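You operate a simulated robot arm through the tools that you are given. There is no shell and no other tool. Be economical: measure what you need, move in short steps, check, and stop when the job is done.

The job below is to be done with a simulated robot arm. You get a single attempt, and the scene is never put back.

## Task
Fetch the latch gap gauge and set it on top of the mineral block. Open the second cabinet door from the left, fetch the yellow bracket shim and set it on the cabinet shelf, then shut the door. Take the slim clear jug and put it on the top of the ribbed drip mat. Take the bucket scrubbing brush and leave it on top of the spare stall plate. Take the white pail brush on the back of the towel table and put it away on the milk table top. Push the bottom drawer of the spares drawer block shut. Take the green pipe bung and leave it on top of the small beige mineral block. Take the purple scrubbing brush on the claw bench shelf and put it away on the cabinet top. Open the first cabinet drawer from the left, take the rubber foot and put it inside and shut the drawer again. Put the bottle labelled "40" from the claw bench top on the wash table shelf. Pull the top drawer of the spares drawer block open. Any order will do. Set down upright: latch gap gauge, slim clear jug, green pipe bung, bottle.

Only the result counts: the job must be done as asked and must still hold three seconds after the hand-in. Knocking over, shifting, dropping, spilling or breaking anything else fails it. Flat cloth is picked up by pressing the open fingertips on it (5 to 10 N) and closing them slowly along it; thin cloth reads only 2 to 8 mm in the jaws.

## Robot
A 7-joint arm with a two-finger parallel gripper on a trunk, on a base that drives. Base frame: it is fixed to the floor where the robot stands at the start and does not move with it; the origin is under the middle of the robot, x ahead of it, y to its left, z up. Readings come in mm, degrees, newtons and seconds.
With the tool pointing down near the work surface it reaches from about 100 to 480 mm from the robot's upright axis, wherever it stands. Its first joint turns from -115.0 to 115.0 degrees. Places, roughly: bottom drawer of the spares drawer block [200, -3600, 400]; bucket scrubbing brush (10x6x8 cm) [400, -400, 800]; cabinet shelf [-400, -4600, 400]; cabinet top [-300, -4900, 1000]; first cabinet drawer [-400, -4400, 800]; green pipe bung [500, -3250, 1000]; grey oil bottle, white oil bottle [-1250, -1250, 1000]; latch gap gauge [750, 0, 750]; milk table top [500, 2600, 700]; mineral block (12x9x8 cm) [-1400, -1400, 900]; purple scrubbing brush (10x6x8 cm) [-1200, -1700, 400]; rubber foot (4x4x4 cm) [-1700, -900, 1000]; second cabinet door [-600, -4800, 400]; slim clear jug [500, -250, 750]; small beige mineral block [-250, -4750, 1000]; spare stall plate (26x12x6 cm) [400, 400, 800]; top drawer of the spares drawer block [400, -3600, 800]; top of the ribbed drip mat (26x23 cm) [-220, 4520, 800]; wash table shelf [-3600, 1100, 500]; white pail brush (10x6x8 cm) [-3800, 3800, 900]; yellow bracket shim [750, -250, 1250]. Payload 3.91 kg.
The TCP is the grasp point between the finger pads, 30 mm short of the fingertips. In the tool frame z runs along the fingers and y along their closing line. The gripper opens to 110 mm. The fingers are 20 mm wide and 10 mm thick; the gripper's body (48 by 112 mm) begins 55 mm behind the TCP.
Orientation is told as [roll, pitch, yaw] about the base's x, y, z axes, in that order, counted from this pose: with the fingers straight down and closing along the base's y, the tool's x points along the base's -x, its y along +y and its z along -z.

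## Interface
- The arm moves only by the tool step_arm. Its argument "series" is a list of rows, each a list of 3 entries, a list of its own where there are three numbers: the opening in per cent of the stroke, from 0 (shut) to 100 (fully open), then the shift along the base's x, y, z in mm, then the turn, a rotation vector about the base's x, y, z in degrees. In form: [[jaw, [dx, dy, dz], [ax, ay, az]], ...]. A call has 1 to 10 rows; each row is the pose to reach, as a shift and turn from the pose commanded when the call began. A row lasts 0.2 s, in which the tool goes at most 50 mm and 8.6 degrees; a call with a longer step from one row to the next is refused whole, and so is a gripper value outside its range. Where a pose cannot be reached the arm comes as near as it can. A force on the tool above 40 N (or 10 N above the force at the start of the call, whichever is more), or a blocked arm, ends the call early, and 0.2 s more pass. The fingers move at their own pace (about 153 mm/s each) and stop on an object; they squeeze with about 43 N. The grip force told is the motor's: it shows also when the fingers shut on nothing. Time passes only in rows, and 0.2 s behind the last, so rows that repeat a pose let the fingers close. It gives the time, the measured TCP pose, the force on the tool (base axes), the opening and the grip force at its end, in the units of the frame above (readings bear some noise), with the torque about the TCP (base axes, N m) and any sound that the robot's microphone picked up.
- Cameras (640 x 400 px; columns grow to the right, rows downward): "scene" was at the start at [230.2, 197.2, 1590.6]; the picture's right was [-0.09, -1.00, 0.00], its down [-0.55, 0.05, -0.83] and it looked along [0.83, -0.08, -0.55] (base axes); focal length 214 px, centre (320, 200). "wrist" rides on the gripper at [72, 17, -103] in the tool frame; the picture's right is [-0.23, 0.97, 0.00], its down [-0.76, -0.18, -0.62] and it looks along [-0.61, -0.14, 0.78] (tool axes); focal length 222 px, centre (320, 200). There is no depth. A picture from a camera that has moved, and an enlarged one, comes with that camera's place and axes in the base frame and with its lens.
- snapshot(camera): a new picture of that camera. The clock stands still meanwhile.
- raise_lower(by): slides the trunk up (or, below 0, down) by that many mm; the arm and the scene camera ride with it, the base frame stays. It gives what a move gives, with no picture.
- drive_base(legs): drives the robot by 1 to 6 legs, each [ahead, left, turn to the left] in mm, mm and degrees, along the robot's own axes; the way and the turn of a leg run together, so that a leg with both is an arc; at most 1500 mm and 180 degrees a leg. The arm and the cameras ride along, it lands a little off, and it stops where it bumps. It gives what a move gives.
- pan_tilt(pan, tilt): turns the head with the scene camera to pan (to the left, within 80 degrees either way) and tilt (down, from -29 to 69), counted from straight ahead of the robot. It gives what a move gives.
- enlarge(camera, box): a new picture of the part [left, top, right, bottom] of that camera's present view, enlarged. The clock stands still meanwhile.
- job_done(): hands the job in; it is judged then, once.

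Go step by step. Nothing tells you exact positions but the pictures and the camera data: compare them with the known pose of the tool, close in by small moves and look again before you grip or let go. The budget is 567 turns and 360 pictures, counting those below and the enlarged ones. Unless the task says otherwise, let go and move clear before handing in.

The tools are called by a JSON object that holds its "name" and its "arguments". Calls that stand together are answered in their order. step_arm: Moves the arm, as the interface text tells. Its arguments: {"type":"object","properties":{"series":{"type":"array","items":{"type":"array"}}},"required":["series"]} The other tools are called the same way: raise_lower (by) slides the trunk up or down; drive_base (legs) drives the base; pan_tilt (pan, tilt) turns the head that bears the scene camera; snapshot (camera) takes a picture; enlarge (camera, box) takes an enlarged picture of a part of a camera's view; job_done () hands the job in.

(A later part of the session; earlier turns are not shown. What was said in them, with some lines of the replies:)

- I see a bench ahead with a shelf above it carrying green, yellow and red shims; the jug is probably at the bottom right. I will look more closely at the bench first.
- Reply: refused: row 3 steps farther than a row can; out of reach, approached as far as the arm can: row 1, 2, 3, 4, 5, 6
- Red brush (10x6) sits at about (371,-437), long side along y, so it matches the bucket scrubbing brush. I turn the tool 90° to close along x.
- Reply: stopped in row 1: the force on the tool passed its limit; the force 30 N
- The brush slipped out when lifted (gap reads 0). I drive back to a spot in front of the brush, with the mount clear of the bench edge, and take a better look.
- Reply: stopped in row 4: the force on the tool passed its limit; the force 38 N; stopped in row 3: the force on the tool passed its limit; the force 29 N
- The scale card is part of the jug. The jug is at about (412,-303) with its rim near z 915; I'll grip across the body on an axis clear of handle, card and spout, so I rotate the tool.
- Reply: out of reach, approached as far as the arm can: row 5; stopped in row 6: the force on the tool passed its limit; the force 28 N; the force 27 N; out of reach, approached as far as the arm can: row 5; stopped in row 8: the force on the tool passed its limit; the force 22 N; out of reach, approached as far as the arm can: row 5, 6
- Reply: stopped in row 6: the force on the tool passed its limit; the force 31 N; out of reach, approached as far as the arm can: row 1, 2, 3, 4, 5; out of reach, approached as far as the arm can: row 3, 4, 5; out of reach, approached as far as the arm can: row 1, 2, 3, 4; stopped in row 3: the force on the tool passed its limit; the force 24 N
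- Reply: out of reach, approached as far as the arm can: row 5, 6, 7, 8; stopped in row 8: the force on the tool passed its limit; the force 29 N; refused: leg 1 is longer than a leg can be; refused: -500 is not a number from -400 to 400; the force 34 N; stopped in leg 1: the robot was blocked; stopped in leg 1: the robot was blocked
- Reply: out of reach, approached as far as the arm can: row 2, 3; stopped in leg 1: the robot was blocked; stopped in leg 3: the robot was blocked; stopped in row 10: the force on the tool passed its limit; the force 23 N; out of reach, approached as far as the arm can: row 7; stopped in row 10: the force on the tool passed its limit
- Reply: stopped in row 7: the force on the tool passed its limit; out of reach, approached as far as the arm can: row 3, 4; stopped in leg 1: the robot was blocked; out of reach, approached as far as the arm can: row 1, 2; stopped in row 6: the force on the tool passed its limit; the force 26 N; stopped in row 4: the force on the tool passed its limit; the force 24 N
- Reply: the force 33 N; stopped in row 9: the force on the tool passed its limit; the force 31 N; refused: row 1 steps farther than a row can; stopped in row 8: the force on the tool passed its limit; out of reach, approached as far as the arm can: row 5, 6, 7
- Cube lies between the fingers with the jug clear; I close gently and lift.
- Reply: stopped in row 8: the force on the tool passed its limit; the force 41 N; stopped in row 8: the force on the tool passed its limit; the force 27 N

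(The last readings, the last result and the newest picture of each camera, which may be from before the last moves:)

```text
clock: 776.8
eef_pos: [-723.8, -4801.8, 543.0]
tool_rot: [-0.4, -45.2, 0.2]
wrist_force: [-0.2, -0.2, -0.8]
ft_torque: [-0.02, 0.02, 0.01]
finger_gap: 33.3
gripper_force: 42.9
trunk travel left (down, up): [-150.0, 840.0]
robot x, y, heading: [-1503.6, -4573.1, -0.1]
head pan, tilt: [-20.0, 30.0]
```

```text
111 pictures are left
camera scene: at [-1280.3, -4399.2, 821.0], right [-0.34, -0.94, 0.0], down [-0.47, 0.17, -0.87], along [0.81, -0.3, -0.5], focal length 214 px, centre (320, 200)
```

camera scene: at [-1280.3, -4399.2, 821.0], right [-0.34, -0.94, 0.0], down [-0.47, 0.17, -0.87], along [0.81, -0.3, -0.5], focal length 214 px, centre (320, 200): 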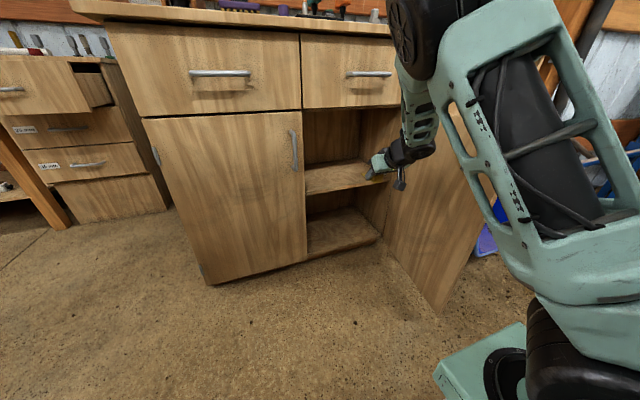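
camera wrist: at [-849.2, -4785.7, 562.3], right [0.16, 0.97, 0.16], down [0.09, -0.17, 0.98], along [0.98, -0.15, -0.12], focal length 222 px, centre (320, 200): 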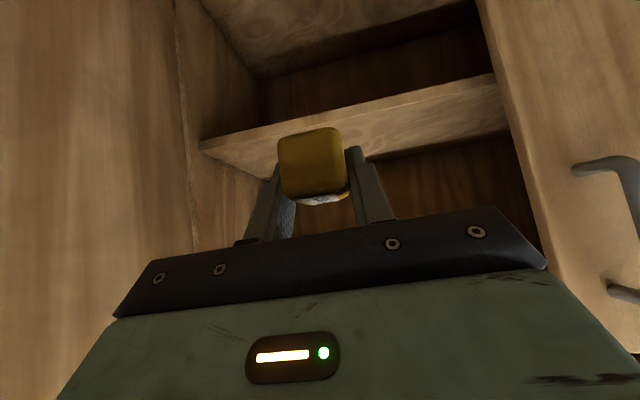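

{"name": "step_arm", "arguments": {"series": [[0, [40, 0, -5], [0, 0, 0]], [0, [80, 0, -10], [0, 0, 0]], [0, [120, 0, -15], [0, 0, 0]], [0, [160, 0, -20], [0, 0, 0]], [0, [200, 0, -25], [0, 0, 0]]]}}

{"name": "snapshot", "arguments": {"camera": "wrist"}}

{"name": "snapshot", "arguments": {"camera": "scene"}}

```text
clock: 778.0
eef_pos: [-524.2, -4802.5, 516.8]
tool_rot: [-0.5, -45.3, 0.1]
wrist_force: [0.3, 0.6, 0.0]
ft_torque: [0.02, -0.04, -0.02]
finger_gap: 33.0
gripper_force: 43.0
trunk travel left (down, up): [-150.0, 840.0]
robot x, y, heading: [-1505.8, -4572.1, 0.0]
head pan, tilt: [-20.0, 30.0]
```

```text
110 pictures are left
camera wrist: at [-648.8, -4785.2, 537.4], right [0.16, 0.97, 0.16], down [0.09, -0.17, 0.98], along [0.98, -0.15, -0.12], focal length 222 px, centre (320, 200)
```

wrist: 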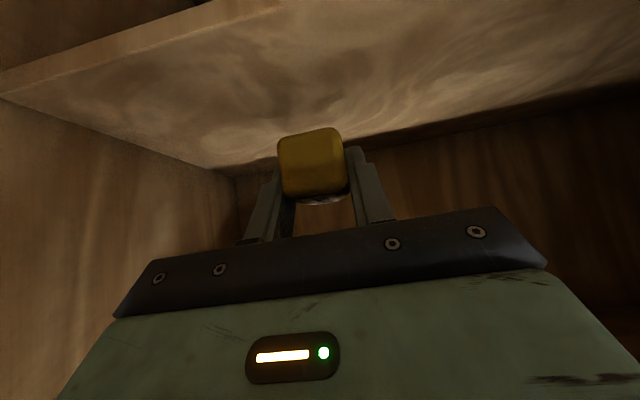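

```text
109 pictures are left
camera scene: at [-1280.3, -4399.2, 821.1], right [-0.34, -0.94, 0.0], down [-0.47, 0.17, -0.87], along [0.81, -0.3, -0.5], focal length 214 px, centre (320, 200)
```

scene: 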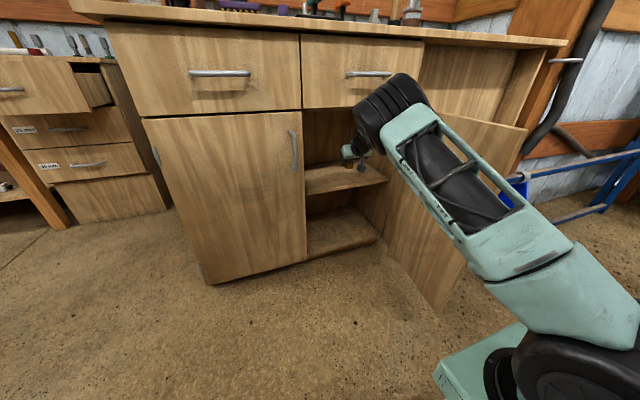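

{"name": "step_arm", "arguments": {"series": [[0, [15, 0, -15], [0, 0, 0]], [0, [20, 0, -28], [0, 0, 0]], [0, [20, 0, -35], [0, 0, 0]], [0, [20, 0, -41], [0, 0, 0]], [0, [20, 0, -47], [0, 0, 0]], [0, [20, 0, -53], [0, 0, 0]], [0, [20, 0, -59], [0, 0, 0]], [0, [20, 0, -65], [0, 0, 0]]]}}

{"name": "snapshot", "arguments": {"camera": "wrist"}}

```text
clock: 779.8
eef_pos: [-502.5, -4802.7, 452.4]
tool_rot: [-0.6, -45.4, 0.1]
wrist_force: [0.4, -0.3, -1.2]
ft_torque: [0.02, -0.01, 0.01]
finger_gap: 33.5
gripper_force: 43.3
trunk travel left (down, up): [-150.0, 840.0]
robot x, y, heading: [-1509.1, -4576.5, 0.2]
head pan, tilt: [-20.0, 30.0]
```

```text
108 pictures are left
camera wrist: at [-628.6, -4786.1, 472.6], right [0.16, 0.97, 0.16], down [0.09, -0.17, 0.98], along [0.98, -0.15, -0.12], focal length 222 px, centre (320, 200)
```

wrist: 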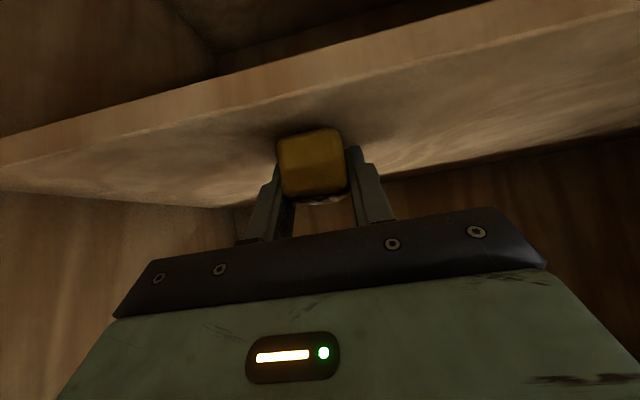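

{"name": "step_arm", "arguments": {"series": [[0, [0, 0, -4], [0, 0, 0]], [0, [0, 0, -8], [0, 0, 0]], [0, [0, 0, -12], [0, 0, 0]], [0, [0, 0, -16], [0, 0, 0]], [0, [0, 0, -20], [0, 0, 0]], [0, [0, 0, -24], [0, 0, 0]], [0, [0, 0, -28], [0, 0, 0]]]}}

```text
clock: 780.9
eef_pos: [-499.1, -4803.8, 446.2]
tool_rot: [-0.5, -46.2, 0.1]
wrist_force: [-0.6, -0.4, 11.1]
ft_torque: [0.21, -0.01, 0.11]
finger_gap: 33.3
gripper_force: 42.7
trunk travel left (down, up): [-150.0, 840.0]
robot x, y, heading: [-1506.4, -4573.0, -0.0]
head pan, tilt: [-20.0, 30.0]
stopped in row 5: the force on the tool passed its limit (the readings are from after the stop); the commanded pose is now the measured one
```

{"name": "step_arm", "arguments": {"series": [[36, [0, 0, 0], [0, 0, 0]], [45, [0, 0, 0], [0, 0, 0]], [55, [0, 0, 0], [0, 0, 0]], [55, [-12, 0, 12], [0, 0, 0]], [55, [-30, 0, 30], [0, 0, 0]], [55, [-55, 0, 50], [0, 0, 0]], [55, [-95, 0, 65], [0, 0, 0]], [55, [-140, 0, 75], [0, 0, 0]], [55, [-185, 0, 85], [0, 0, 0]]]}}

{"name": "snapshot", "arguments": {"camera": "wrist"}}

```text
clock: 782.9
eef_pos: [-686.8, -4801.4, 528.7]
tool_rot: [-0.5, -46.0, 0.2]
wrist_force: [-0.2, -0.3, 0.0]
ft_torque: [0.0, 0.0, -0.04]
finger_gap: 60.4
gripper_force: 0.1
trunk travel left (down, up): [-150.0, 840.0]
robot x, y, heading: [-1507.8, -4577.1, -0.2]
head pan, tilt: [-20.0, 30.0]
```

```text
107 pictures are left
camera wrist: at [-811.6, -4785.5, 547.2], right [0.16, 0.97, 0.16], down [0.08, -0.17, 0.98], along [0.98, -0.14, -0.11], focal length 222 px, centre (320, 200)
```

wrist: 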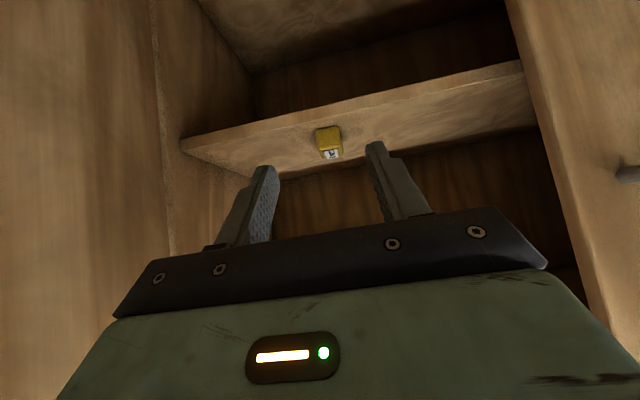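

{"name": "drive_base", "arguments": {"legs": [[-145, 0, 0], [0, 75, 0]]}}

{"name": "raise_lower", "arguments": {"by": 380}}

{"name": "step_arm", "arguments": {"series": [[45, [-45, -10, -10], [0, 0, 0]], [45, [-90, -20, -30], [0, 0, 0]], [45, [-135, -30, -50], [0, 0, 0]], [45, [-180, -40, -70], [0, 0, 0]], [45, [-215, -60, -90], [0, 0, 0]], [45, [-235, -100, -110], [0, 0, 0]], [45, [-245, -140, -130], [0, 0, 0]], [45, [-245, -180, -150], [0, 0, 0]], [45, [-245, -220, -170], [0, 0, 0]]]}}

{"name": "snapshot", "arguments": {"camera": "wrist"}}

{"name": "snapshot", "arguments": {"camera": "scene"}}

```text
clock: 784.9
eef_pos: [-829.7, -4725.6, 527.6]
tool_rot: [-0.5, -45.9, 0.1]
wrist_force: [1.1, 0.1, 0.2]
ft_torque: [0.01, -0.02, -0.02]
finger_gap: 60.4
gripper_force: 0.1
trunk travel left (down, up): [-150.0, 840.0]
robot x, y, heading: [-1653.0, -4496.1, -0.1]
head pan, tilt: [-20.0, 30.0]
```

```text
clock: 788.5
eef_pos: [-828.5, -4726.7, 907.5]
tool_rot: [-0.4, -46.0, 0.2]
wrist_force: [0.0, -1.1, 0.1]
ft_torque: [-0.02, -0.02, 0.0]
finger_gap: 60.4
gripper_force: 0.2
trunk travel left (down, up): [-530.0, 460.0]
robot x, y, heading: [-1652.3, -4497.0, -0.2]
head pan, tilt: [-20.0, 30.0]
```

```text
refused: row 2 steps farther than a row can; nothing moved
```

```text
106 pictures are left
camera wrist: at [-955.2, -4709.7, 927.3], right [0.16, 0.97, 0.16], down [0.08, -0.17, 0.98], along [0.98, -0.15, -0.11], focal length 222 px, centre (320, 200)
```

wrist: 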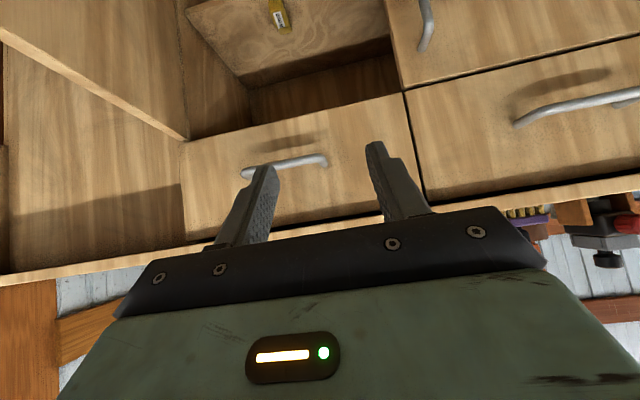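

```text
105 pictures are left
camera scene: at [-1424.8, -4323.2, 1201.0], right [-0.34, -0.94, 0.0], down [-0.47, 0.17, -0.87], along [0.81, -0.3, -0.5], focal length 214 px, centre (320, 200)
```

scene: 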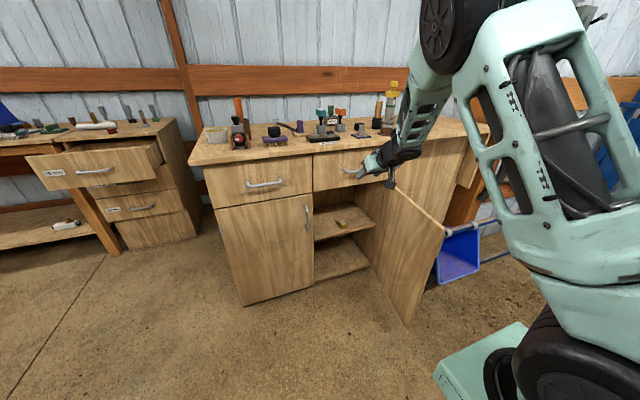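

{"name": "step_arm", "arguments": {"series": [[45, [-35, -25, 0], [0, 0, 0]], [45, [-70, -50, 0], [0, 0, 0]], [45, [-105, -75, 0], [0, 0, 0]], [45, [-140, -100, 0], [0, 0, 0]], [45, [-170, -130, 0], [0, 0, 0]], [45, [-195, -165, 0], [0, 0, 0]], [45, [-215, -200, 0], [0, 0, 0]], [45, [-235, -235, 0], [0, 0, 0]], [45, [-248, -270, 0], [0, 0, 0]]]}}

{"name": "step_arm", "arguments": {"series": [[45, [0, -5, -45], [0, 0, 0]], [45, [0, -10, -90], [0, 0, 0]], [45, [0, -14, -135], [0, 0, 0]], [45, [0, -14, -180], [0, 0, 0]], [45, [0, -14, -225], [0, 0, 0]], [45, [0, -14, -265], [0, 0, 0]]]}}

{"name": "snapshot", "arguments": {"camera": "wrist"}}

{"name": "snapshot", "arguments": {"camera": "scene"}}

```text
clock: 790.5
eef_pos: [-1076.4, -4995.8, 907.0]
tool_rot: [-0.4, -46.0, 0.2]
wrist_force: [0.6, 0.0, -0.1]
ft_torque: [0.01, 0.03, -0.01]
finger_gap: 49.5
gripper_force: 0.1
trunk travel left (down, up): [-530.0, 460.0]
robot x, y, heading: [-1650.5, -4498.9, 0.0]
head pan, tilt: [-20.0, 30.0]
```

```text
clock: 791.9
eef_pos: [-1076.2, -5011.1, 642.8]
tool_rot: [-0.7, -45.9, 0.3]
wrist_force: [0.3, 0.8, -0.1]
ft_torque: [0.0, -0.02, -0.03]
finger_gap: 49.4
gripper_force: 0.0
trunk travel left (down, up): [-530.0, 460.0]
robot x, y, heading: [-1650.8, -4497.2, 0.1]
head pan, tilt: [-20.0, 30.0]
```

```text
104 pictures are left
camera wrist: at [-1202.0, -4993.9, 663.2], right [0.16, 0.97, 0.16], down [0.08, -0.17, 0.98], along [0.98, -0.14, -0.11], focal length 222 px, centre (320, 200)
```

wrist: 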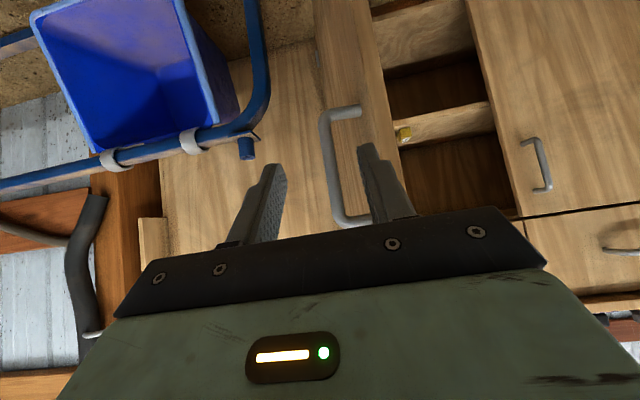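

```text
103 pictures are left
camera scene: at [-1425.0, -4323.1, 1201.1], right [-0.34, -0.94, 0.0], down [-0.47, 0.17, -0.87], along [0.81, -0.3, -0.5], focal length 214 px, centre (320, 200)
```

scene: 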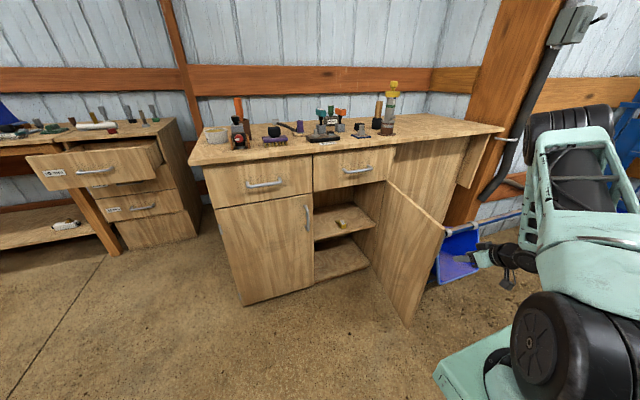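

{"name": "step_arm", "arguments": {"series": [[33, [30, 0, -12], [0, 0, 0]], [33, [60, 0, -24], [0, 0, 0]], [33, [85, 0, -34], [0, 0, 0]], [33, [96, 0, -35], [0, 0, 0]], [15, [96, 0, -35], [0, 0, 0]], [0, [96, 0, -35], [0, 0, 0]], [0, [96, 0, -35], [0, 0, 0]]]}}

{"name": "snapshot", "arguments": {"camera": "wrist"}}

```text
clock: 793.5
eef_pos: [-981.2, -5009.7, 607.7]
tool_rot: [-0.4, -46.0, 0.1]
wrist_force: [1.4, -0.6, -1.8]
ft_torque: [0.65, 0.45, -0.08]
finger_gap: 13.7
gripper_force: 44.4
trunk travel left (down, up): [-530.0, 460.0]
robot x, y, heading: [-1652.9, -4495.4, -0.0]
head pan, tilt: [-20.0, 30.0]
```

```text
102 pictures are left
camera wrist: at [-1106.4, -4993.7, 627.2], right [0.16, 0.97, 0.16], down [0.08, -0.17, 0.98], along [0.98, -0.15, -0.11], focal length 222 px, centre (320, 200)
```

wrist: 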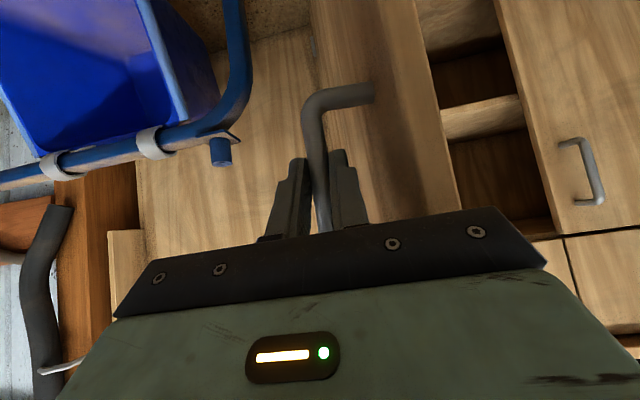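

{"name": "step_arm", "arguments": {"series": [[0, [1.1, 17, 0], [0, 0, 0]], [0, [2.9, 33.9, 0], [0, 0, 0]], [0, [5.5, 50.7, 0], [0, 0, 0]], [0, [8.8, 67.4, 0], [0, 0, 0]], [0, [12.9, 83.9, 0], [0, 0, 0]], [0, [17.6, 100.3, 0], [0, 0, 0]], [0, [23.1, 116.4, 0], [0, 0, 0]], [0, [29.3, 132.3, 0], [0, 0, 0]], [0, [36.1, 147.8, 0], [0, 0, 0]], [0, [43.7, 163.1, 0], [0, 0, 0]]]}}

```text
clock: 795.7
eef_pos: [-936.3, -4847.4, 607.4]
tool_rot: [-0.6, -46.1, 0.2]
wrist_force: [-3.8, 2.6, 1.3]
ft_torque: [1.04, -0.46, 0.13]
finger_gap: 13.8
gripper_force: 44.9
trunk travel left (down, up): [-530.0, 460.0]
robot x, y, heading: [-1648.6, -4496.7, -0.3]
head pan, tilt: [-20.0, 30.0]
```

{"name": "step_arm", "arguments": {"series": [[0, [8.2, 14.9, 0], [0, 0, 0]], [0, [17, 29.5, 0], [0, 0, 0]], [0, [26.4, 43.6, 0], [0, 0, 0]], [0, [36.5, 57.3, 0], [0, 0, 0]], [0, [47.1, 70.6, 0], [0, 0, 0]], [0, [58.4, 83.4, 0], [0, 0, 0]], [0, [70.1, 95.7, 0], [0, 0, 0]], [0, [82.4, 107.4, 0], [0, 0, 0]], [0, [95.2, 118.7, 0], [0, 0, 0]], [0, [108.5, 129.3, 0], [0, 0, 0]]]}}

```text
clock: 797.9
eef_pos: [-828.8, -4717.5, 608.4]
tool_rot: [-0.4, -45.9, 0.1]
wrist_force: [-0.6, -0.6, -5.5]
ft_torque: [0.78, -0.37, 0.04]
finger_gap: 13.9
gripper_force: 45.3
trunk travel left (down, up): [-530.0, 460.0]
robot x, y, heading: [-1652.8, -4496.7, -0.1]
head pan, tilt: [-20.0, 30.0]
```

{"name": "step_arm", "arguments": {"series": [[0, [13.7, 10.1, 0], [0, 0, 0]], [0, [27.8, 19.5, 0], [0, 0, 0]], [0, [42.4, 28.3, 0], [0, 0, 0]], [0, [57.3, 36.5, 0], [0, 0, 0]], [0, [72.6, 44.1, 0], [0, 0, 0]], [0, [88.1, 50.9, 0], [0, 0, 0]], [0, [104, 57.1, 0], [0, 0, 0]], [0, [120.1, 62.6, 0], [0, 0, 0]], [0, [136.5, 67.3, 0], [0, 0, 0]], [0, [153, 71.4, 0], [0, 0, 0]]]}}

{"name": "snapshot", "arguments": {"camera": "wrist"}}

```text
clock: 800.1
eef_pos: [-676.3, -4645.8, 607.7]
tool_rot: [-0.4, -46.0, 0.2]
wrist_force: [-3.0, 6.6, 0.8]
ft_torque: [0.66, -0.83, -0.14]
finger_gap: 13.9
gripper_force: 44.1
trunk travel left (down, up): [-530.0, 460.0]
robot x, y, heading: [-1648.0, -4500.7, 0.3]
head pan, tilt: [-20.0, 30.0]
```

```text
101 pictures are left
camera wrist: at [-802.2, -4629.5, 627.3], right [0.16, 0.97, 0.16], down [0.08, -0.17, 0.98], along [0.98, -0.14, -0.11], focal length 222 px, centre (320, 200)
```

wrist: 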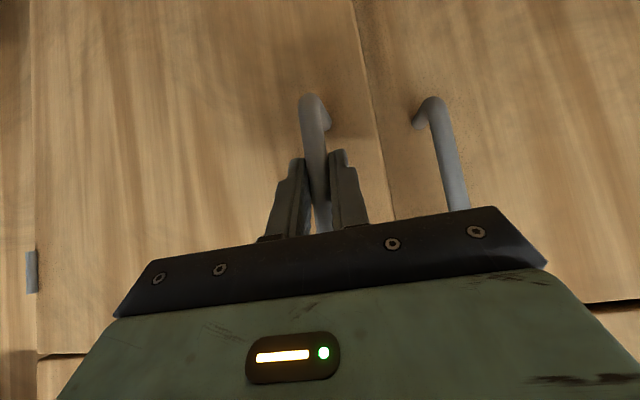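

{"name": "step_arm", "arguments": {"series": [[0, [9, 2, 0], [0, 0, 0]], [0, [17, 3.3, 0], [0, 0, 0]], [0, [25, 4.5, 0], [0, 0, 0]], [0, [33.5, 5.9, 0], [0, 0, 0]], [0, [42, 6.8, 0], [0, 0, 0]], [0, [50, 7.7, 0], [0, 0, 0]], [0, [56, 8.2, 0], [0, 0, 0]], [0, [62, 8.7, 0], [0, 0, 0]], [0, [68, 9, 0], [0, 0, 0]]]}}

{"name": "snapshot", "arguments": {"camera": "wrist"}}

```text
clock: 801.6
eef_pos: [-629.5, -4638.5, 606.9]
tool_rot: [-0.4, -45.5, 0.0]
wrist_force: [-21.5, 0.2, 16.9]
ft_torque: [0.64, 0.79, -0.03]
finger_gap: 13.6
gripper_force: 44.7
trunk travel left (down, up): [-530.0, 460.0]
robot x, y, heading: [-1653.2, -4497.1, -0.3]
head pan, tilt: [-20.0, 30.0]
stopped in row 7: the force on the tool passed its limit (the readings are from after the stop); the commanded pose is now the measured one
```

```text
100 pictures are left
camera wrist: at [-754.3, -4621.7, 627.3], right [0.16, 0.97, 0.16], down [0.09, -0.17, 0.98], along [0.98, -0.15, -0.11], focal length 222 px, centre (320, 200)
```

wrist: 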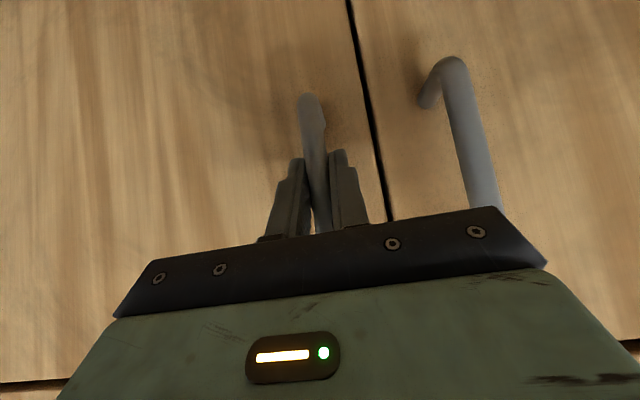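

{"name": "step_arm", "arguments": {"series": [[20, [0, 0, 0], [0, 0, 0]], [40, [0, 0, 0], [0, 0, 0]], [55, [0, 0, 0], [0, 0, 0]], [55, [-25, 0, 5], [0, 0, 0]], [55, [-65, 0, 20], [0, 0, 0]], [55, [-110, 0, 40], [0, 0, 0]], [55, [-155, 0, 60], [0, 0, 0]], [55, [-200, 0, 80], [0, 0, 0]]]}}

{"name": "drive_base", "arguments": {"legs": [[-50, 0, 0]]}}

{"name": "snapshot", "arguments": {"camera": "scene"}}

{"name": "snapshot", "arguments": {"camera": "wrist"}}

```text
clock: 803.4
eef_pos: [-827.1, -4638.3, 686.3]
tool_rot: [-0.5, -45.5, 0.1]
wrist_force: [0.5, 0.3, -0.3]
ft_torque: [-0.02, -0.04, 0.01]
finger_gap: 60.3
gripper_force: 0.1
trunk travel left (down, up): [-530.0, 460.0]
robot x, y, heading: [-1651.6, -4498.2, 0.1]
head pan, tilt: [-20.0, 30.0]
```

```text
clock: 804.3
eef_pos: [-878.2, -4639.4, 684.3]
tool_rot: [-0.5, -45.5, 0.1]
wrist_force: [-0.2, -0.5, -0.3]
ft_torque: [0.01, -0.03, 0.06]
finger_gap: 60.4
gripper_force: 0.1
trunk travel left (down, up): [-530.0, 460.0]
robot x, y, heading: [-1705.3, -4500.0, -0.1]
head pan, tilt: [-20.0, 30.0]
```

```text
99 pictures are left
camera scene: at [-1475.5, -4323.3, 1201.0], right [-0.34, -0.94, 0.0], down [-0.47, 0.17, -0.87], along [0.81, -0.3, -0.5], focal length 214 px, centre (320, 200)
```

scene: 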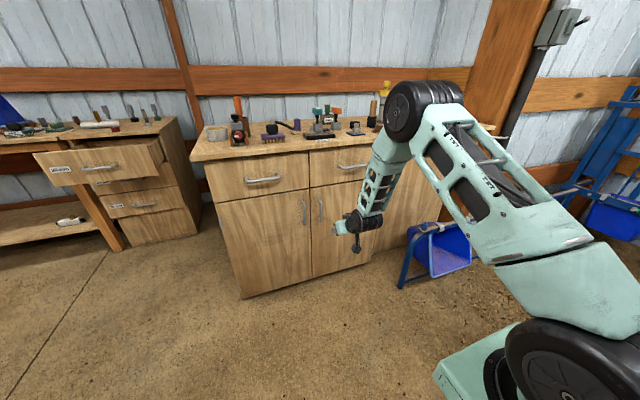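

```text
98 pictures are left
camera wrist: at [-1003.4, -4622.6, 705.1], right [0.16, 0.97, 0.16], down [0.09, -0.17, 0.98], along [0.98, -0.15, -0.11], focal length 222 px, centre (320, 200)
```

wrist: 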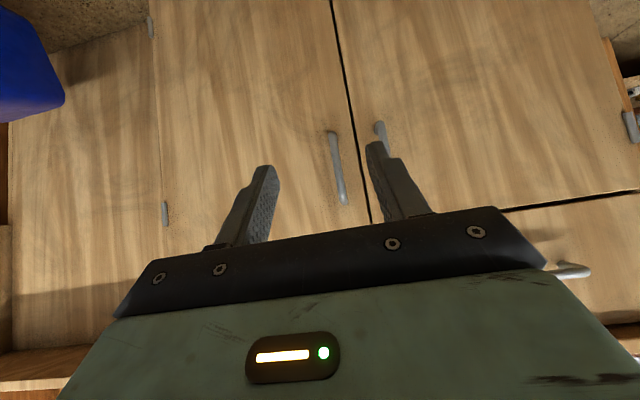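

{"name": "enlarge", "arguments": {"camera": "scene", "box": [20, 100, 220, 260]}}

{"name": "enlarge", "arguments": {"camera": "scene", "box": [180, 80, 420, 310]}}

```text
2.50 times, centred on (120, 180) of scene
camera zoom: at [-1475.5, -4323.3, 1201.0], right [-0.34, -0.94, 0.0], down [-0.47, 0.17, -0.87], along [0.81, -0.3, -0.5], focal length 536 px, centre (820, 250)
```

zoom: 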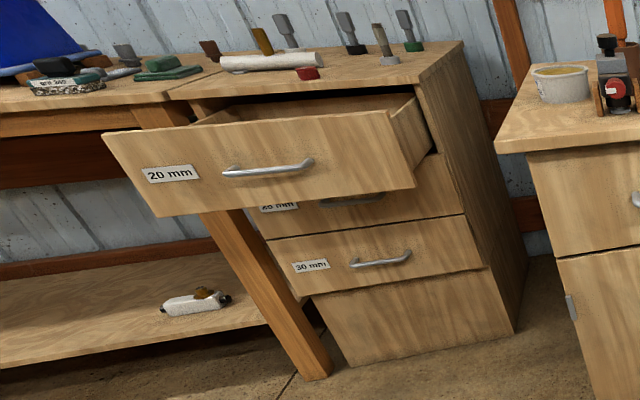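

```text
1.74 times, centred on (300, 195) of scene
camera zoom: at [-1475.5, -4323.3, 1201.0], right [-0.34, -0.94, 0.0], down [-0.47, 0.17, -0.87], along [0.81, -0.3, -0.5], focal length 373 px, centre (355, 209)
```

zoom: 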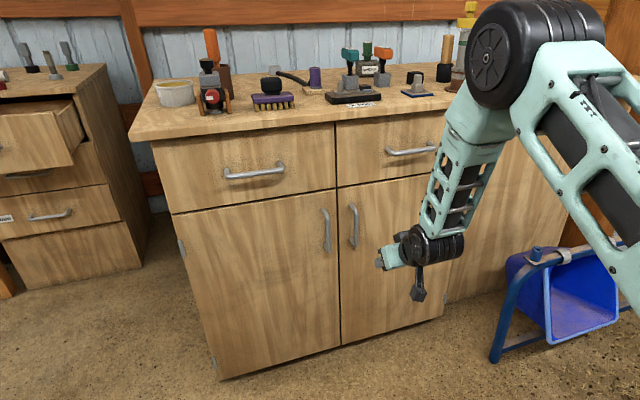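

{"name": "job_done", "arguments": {}}

```text
The job is handed in.
```

All eleven tasks were carried out and the job is handed in, but I have not seen a verdict on the result.

- **Set down upright:** the gauge is on the mineral block, the jug on the drip mat, the bung on the small mineral block, and the "40" bottle on the wash table shelf.
- **Brushes:** the red brush is on the spare stall plate, the white one on the milk table, and the purple one on the cabinet top. Two brushes lay near the listed spot for the bucket scrubbing brush. I took the red one because it matched the listed position and size.
- **Cabinet:** the shim is on the shelf behind the second door, which is shut. The rubber foot is in the first drawer, also shut.
- **Spares drawer block:** the bottom drawer is pushed shut and the top drawer is open.
- **Bumps:** the base was blocked several times while driving, and the trunk once rested on the front bench while lowering. I saw nothing knocked over or moved in the later pictures. I did not go back at the end to re-check the front bench, claw bench, wash table or milk tables.
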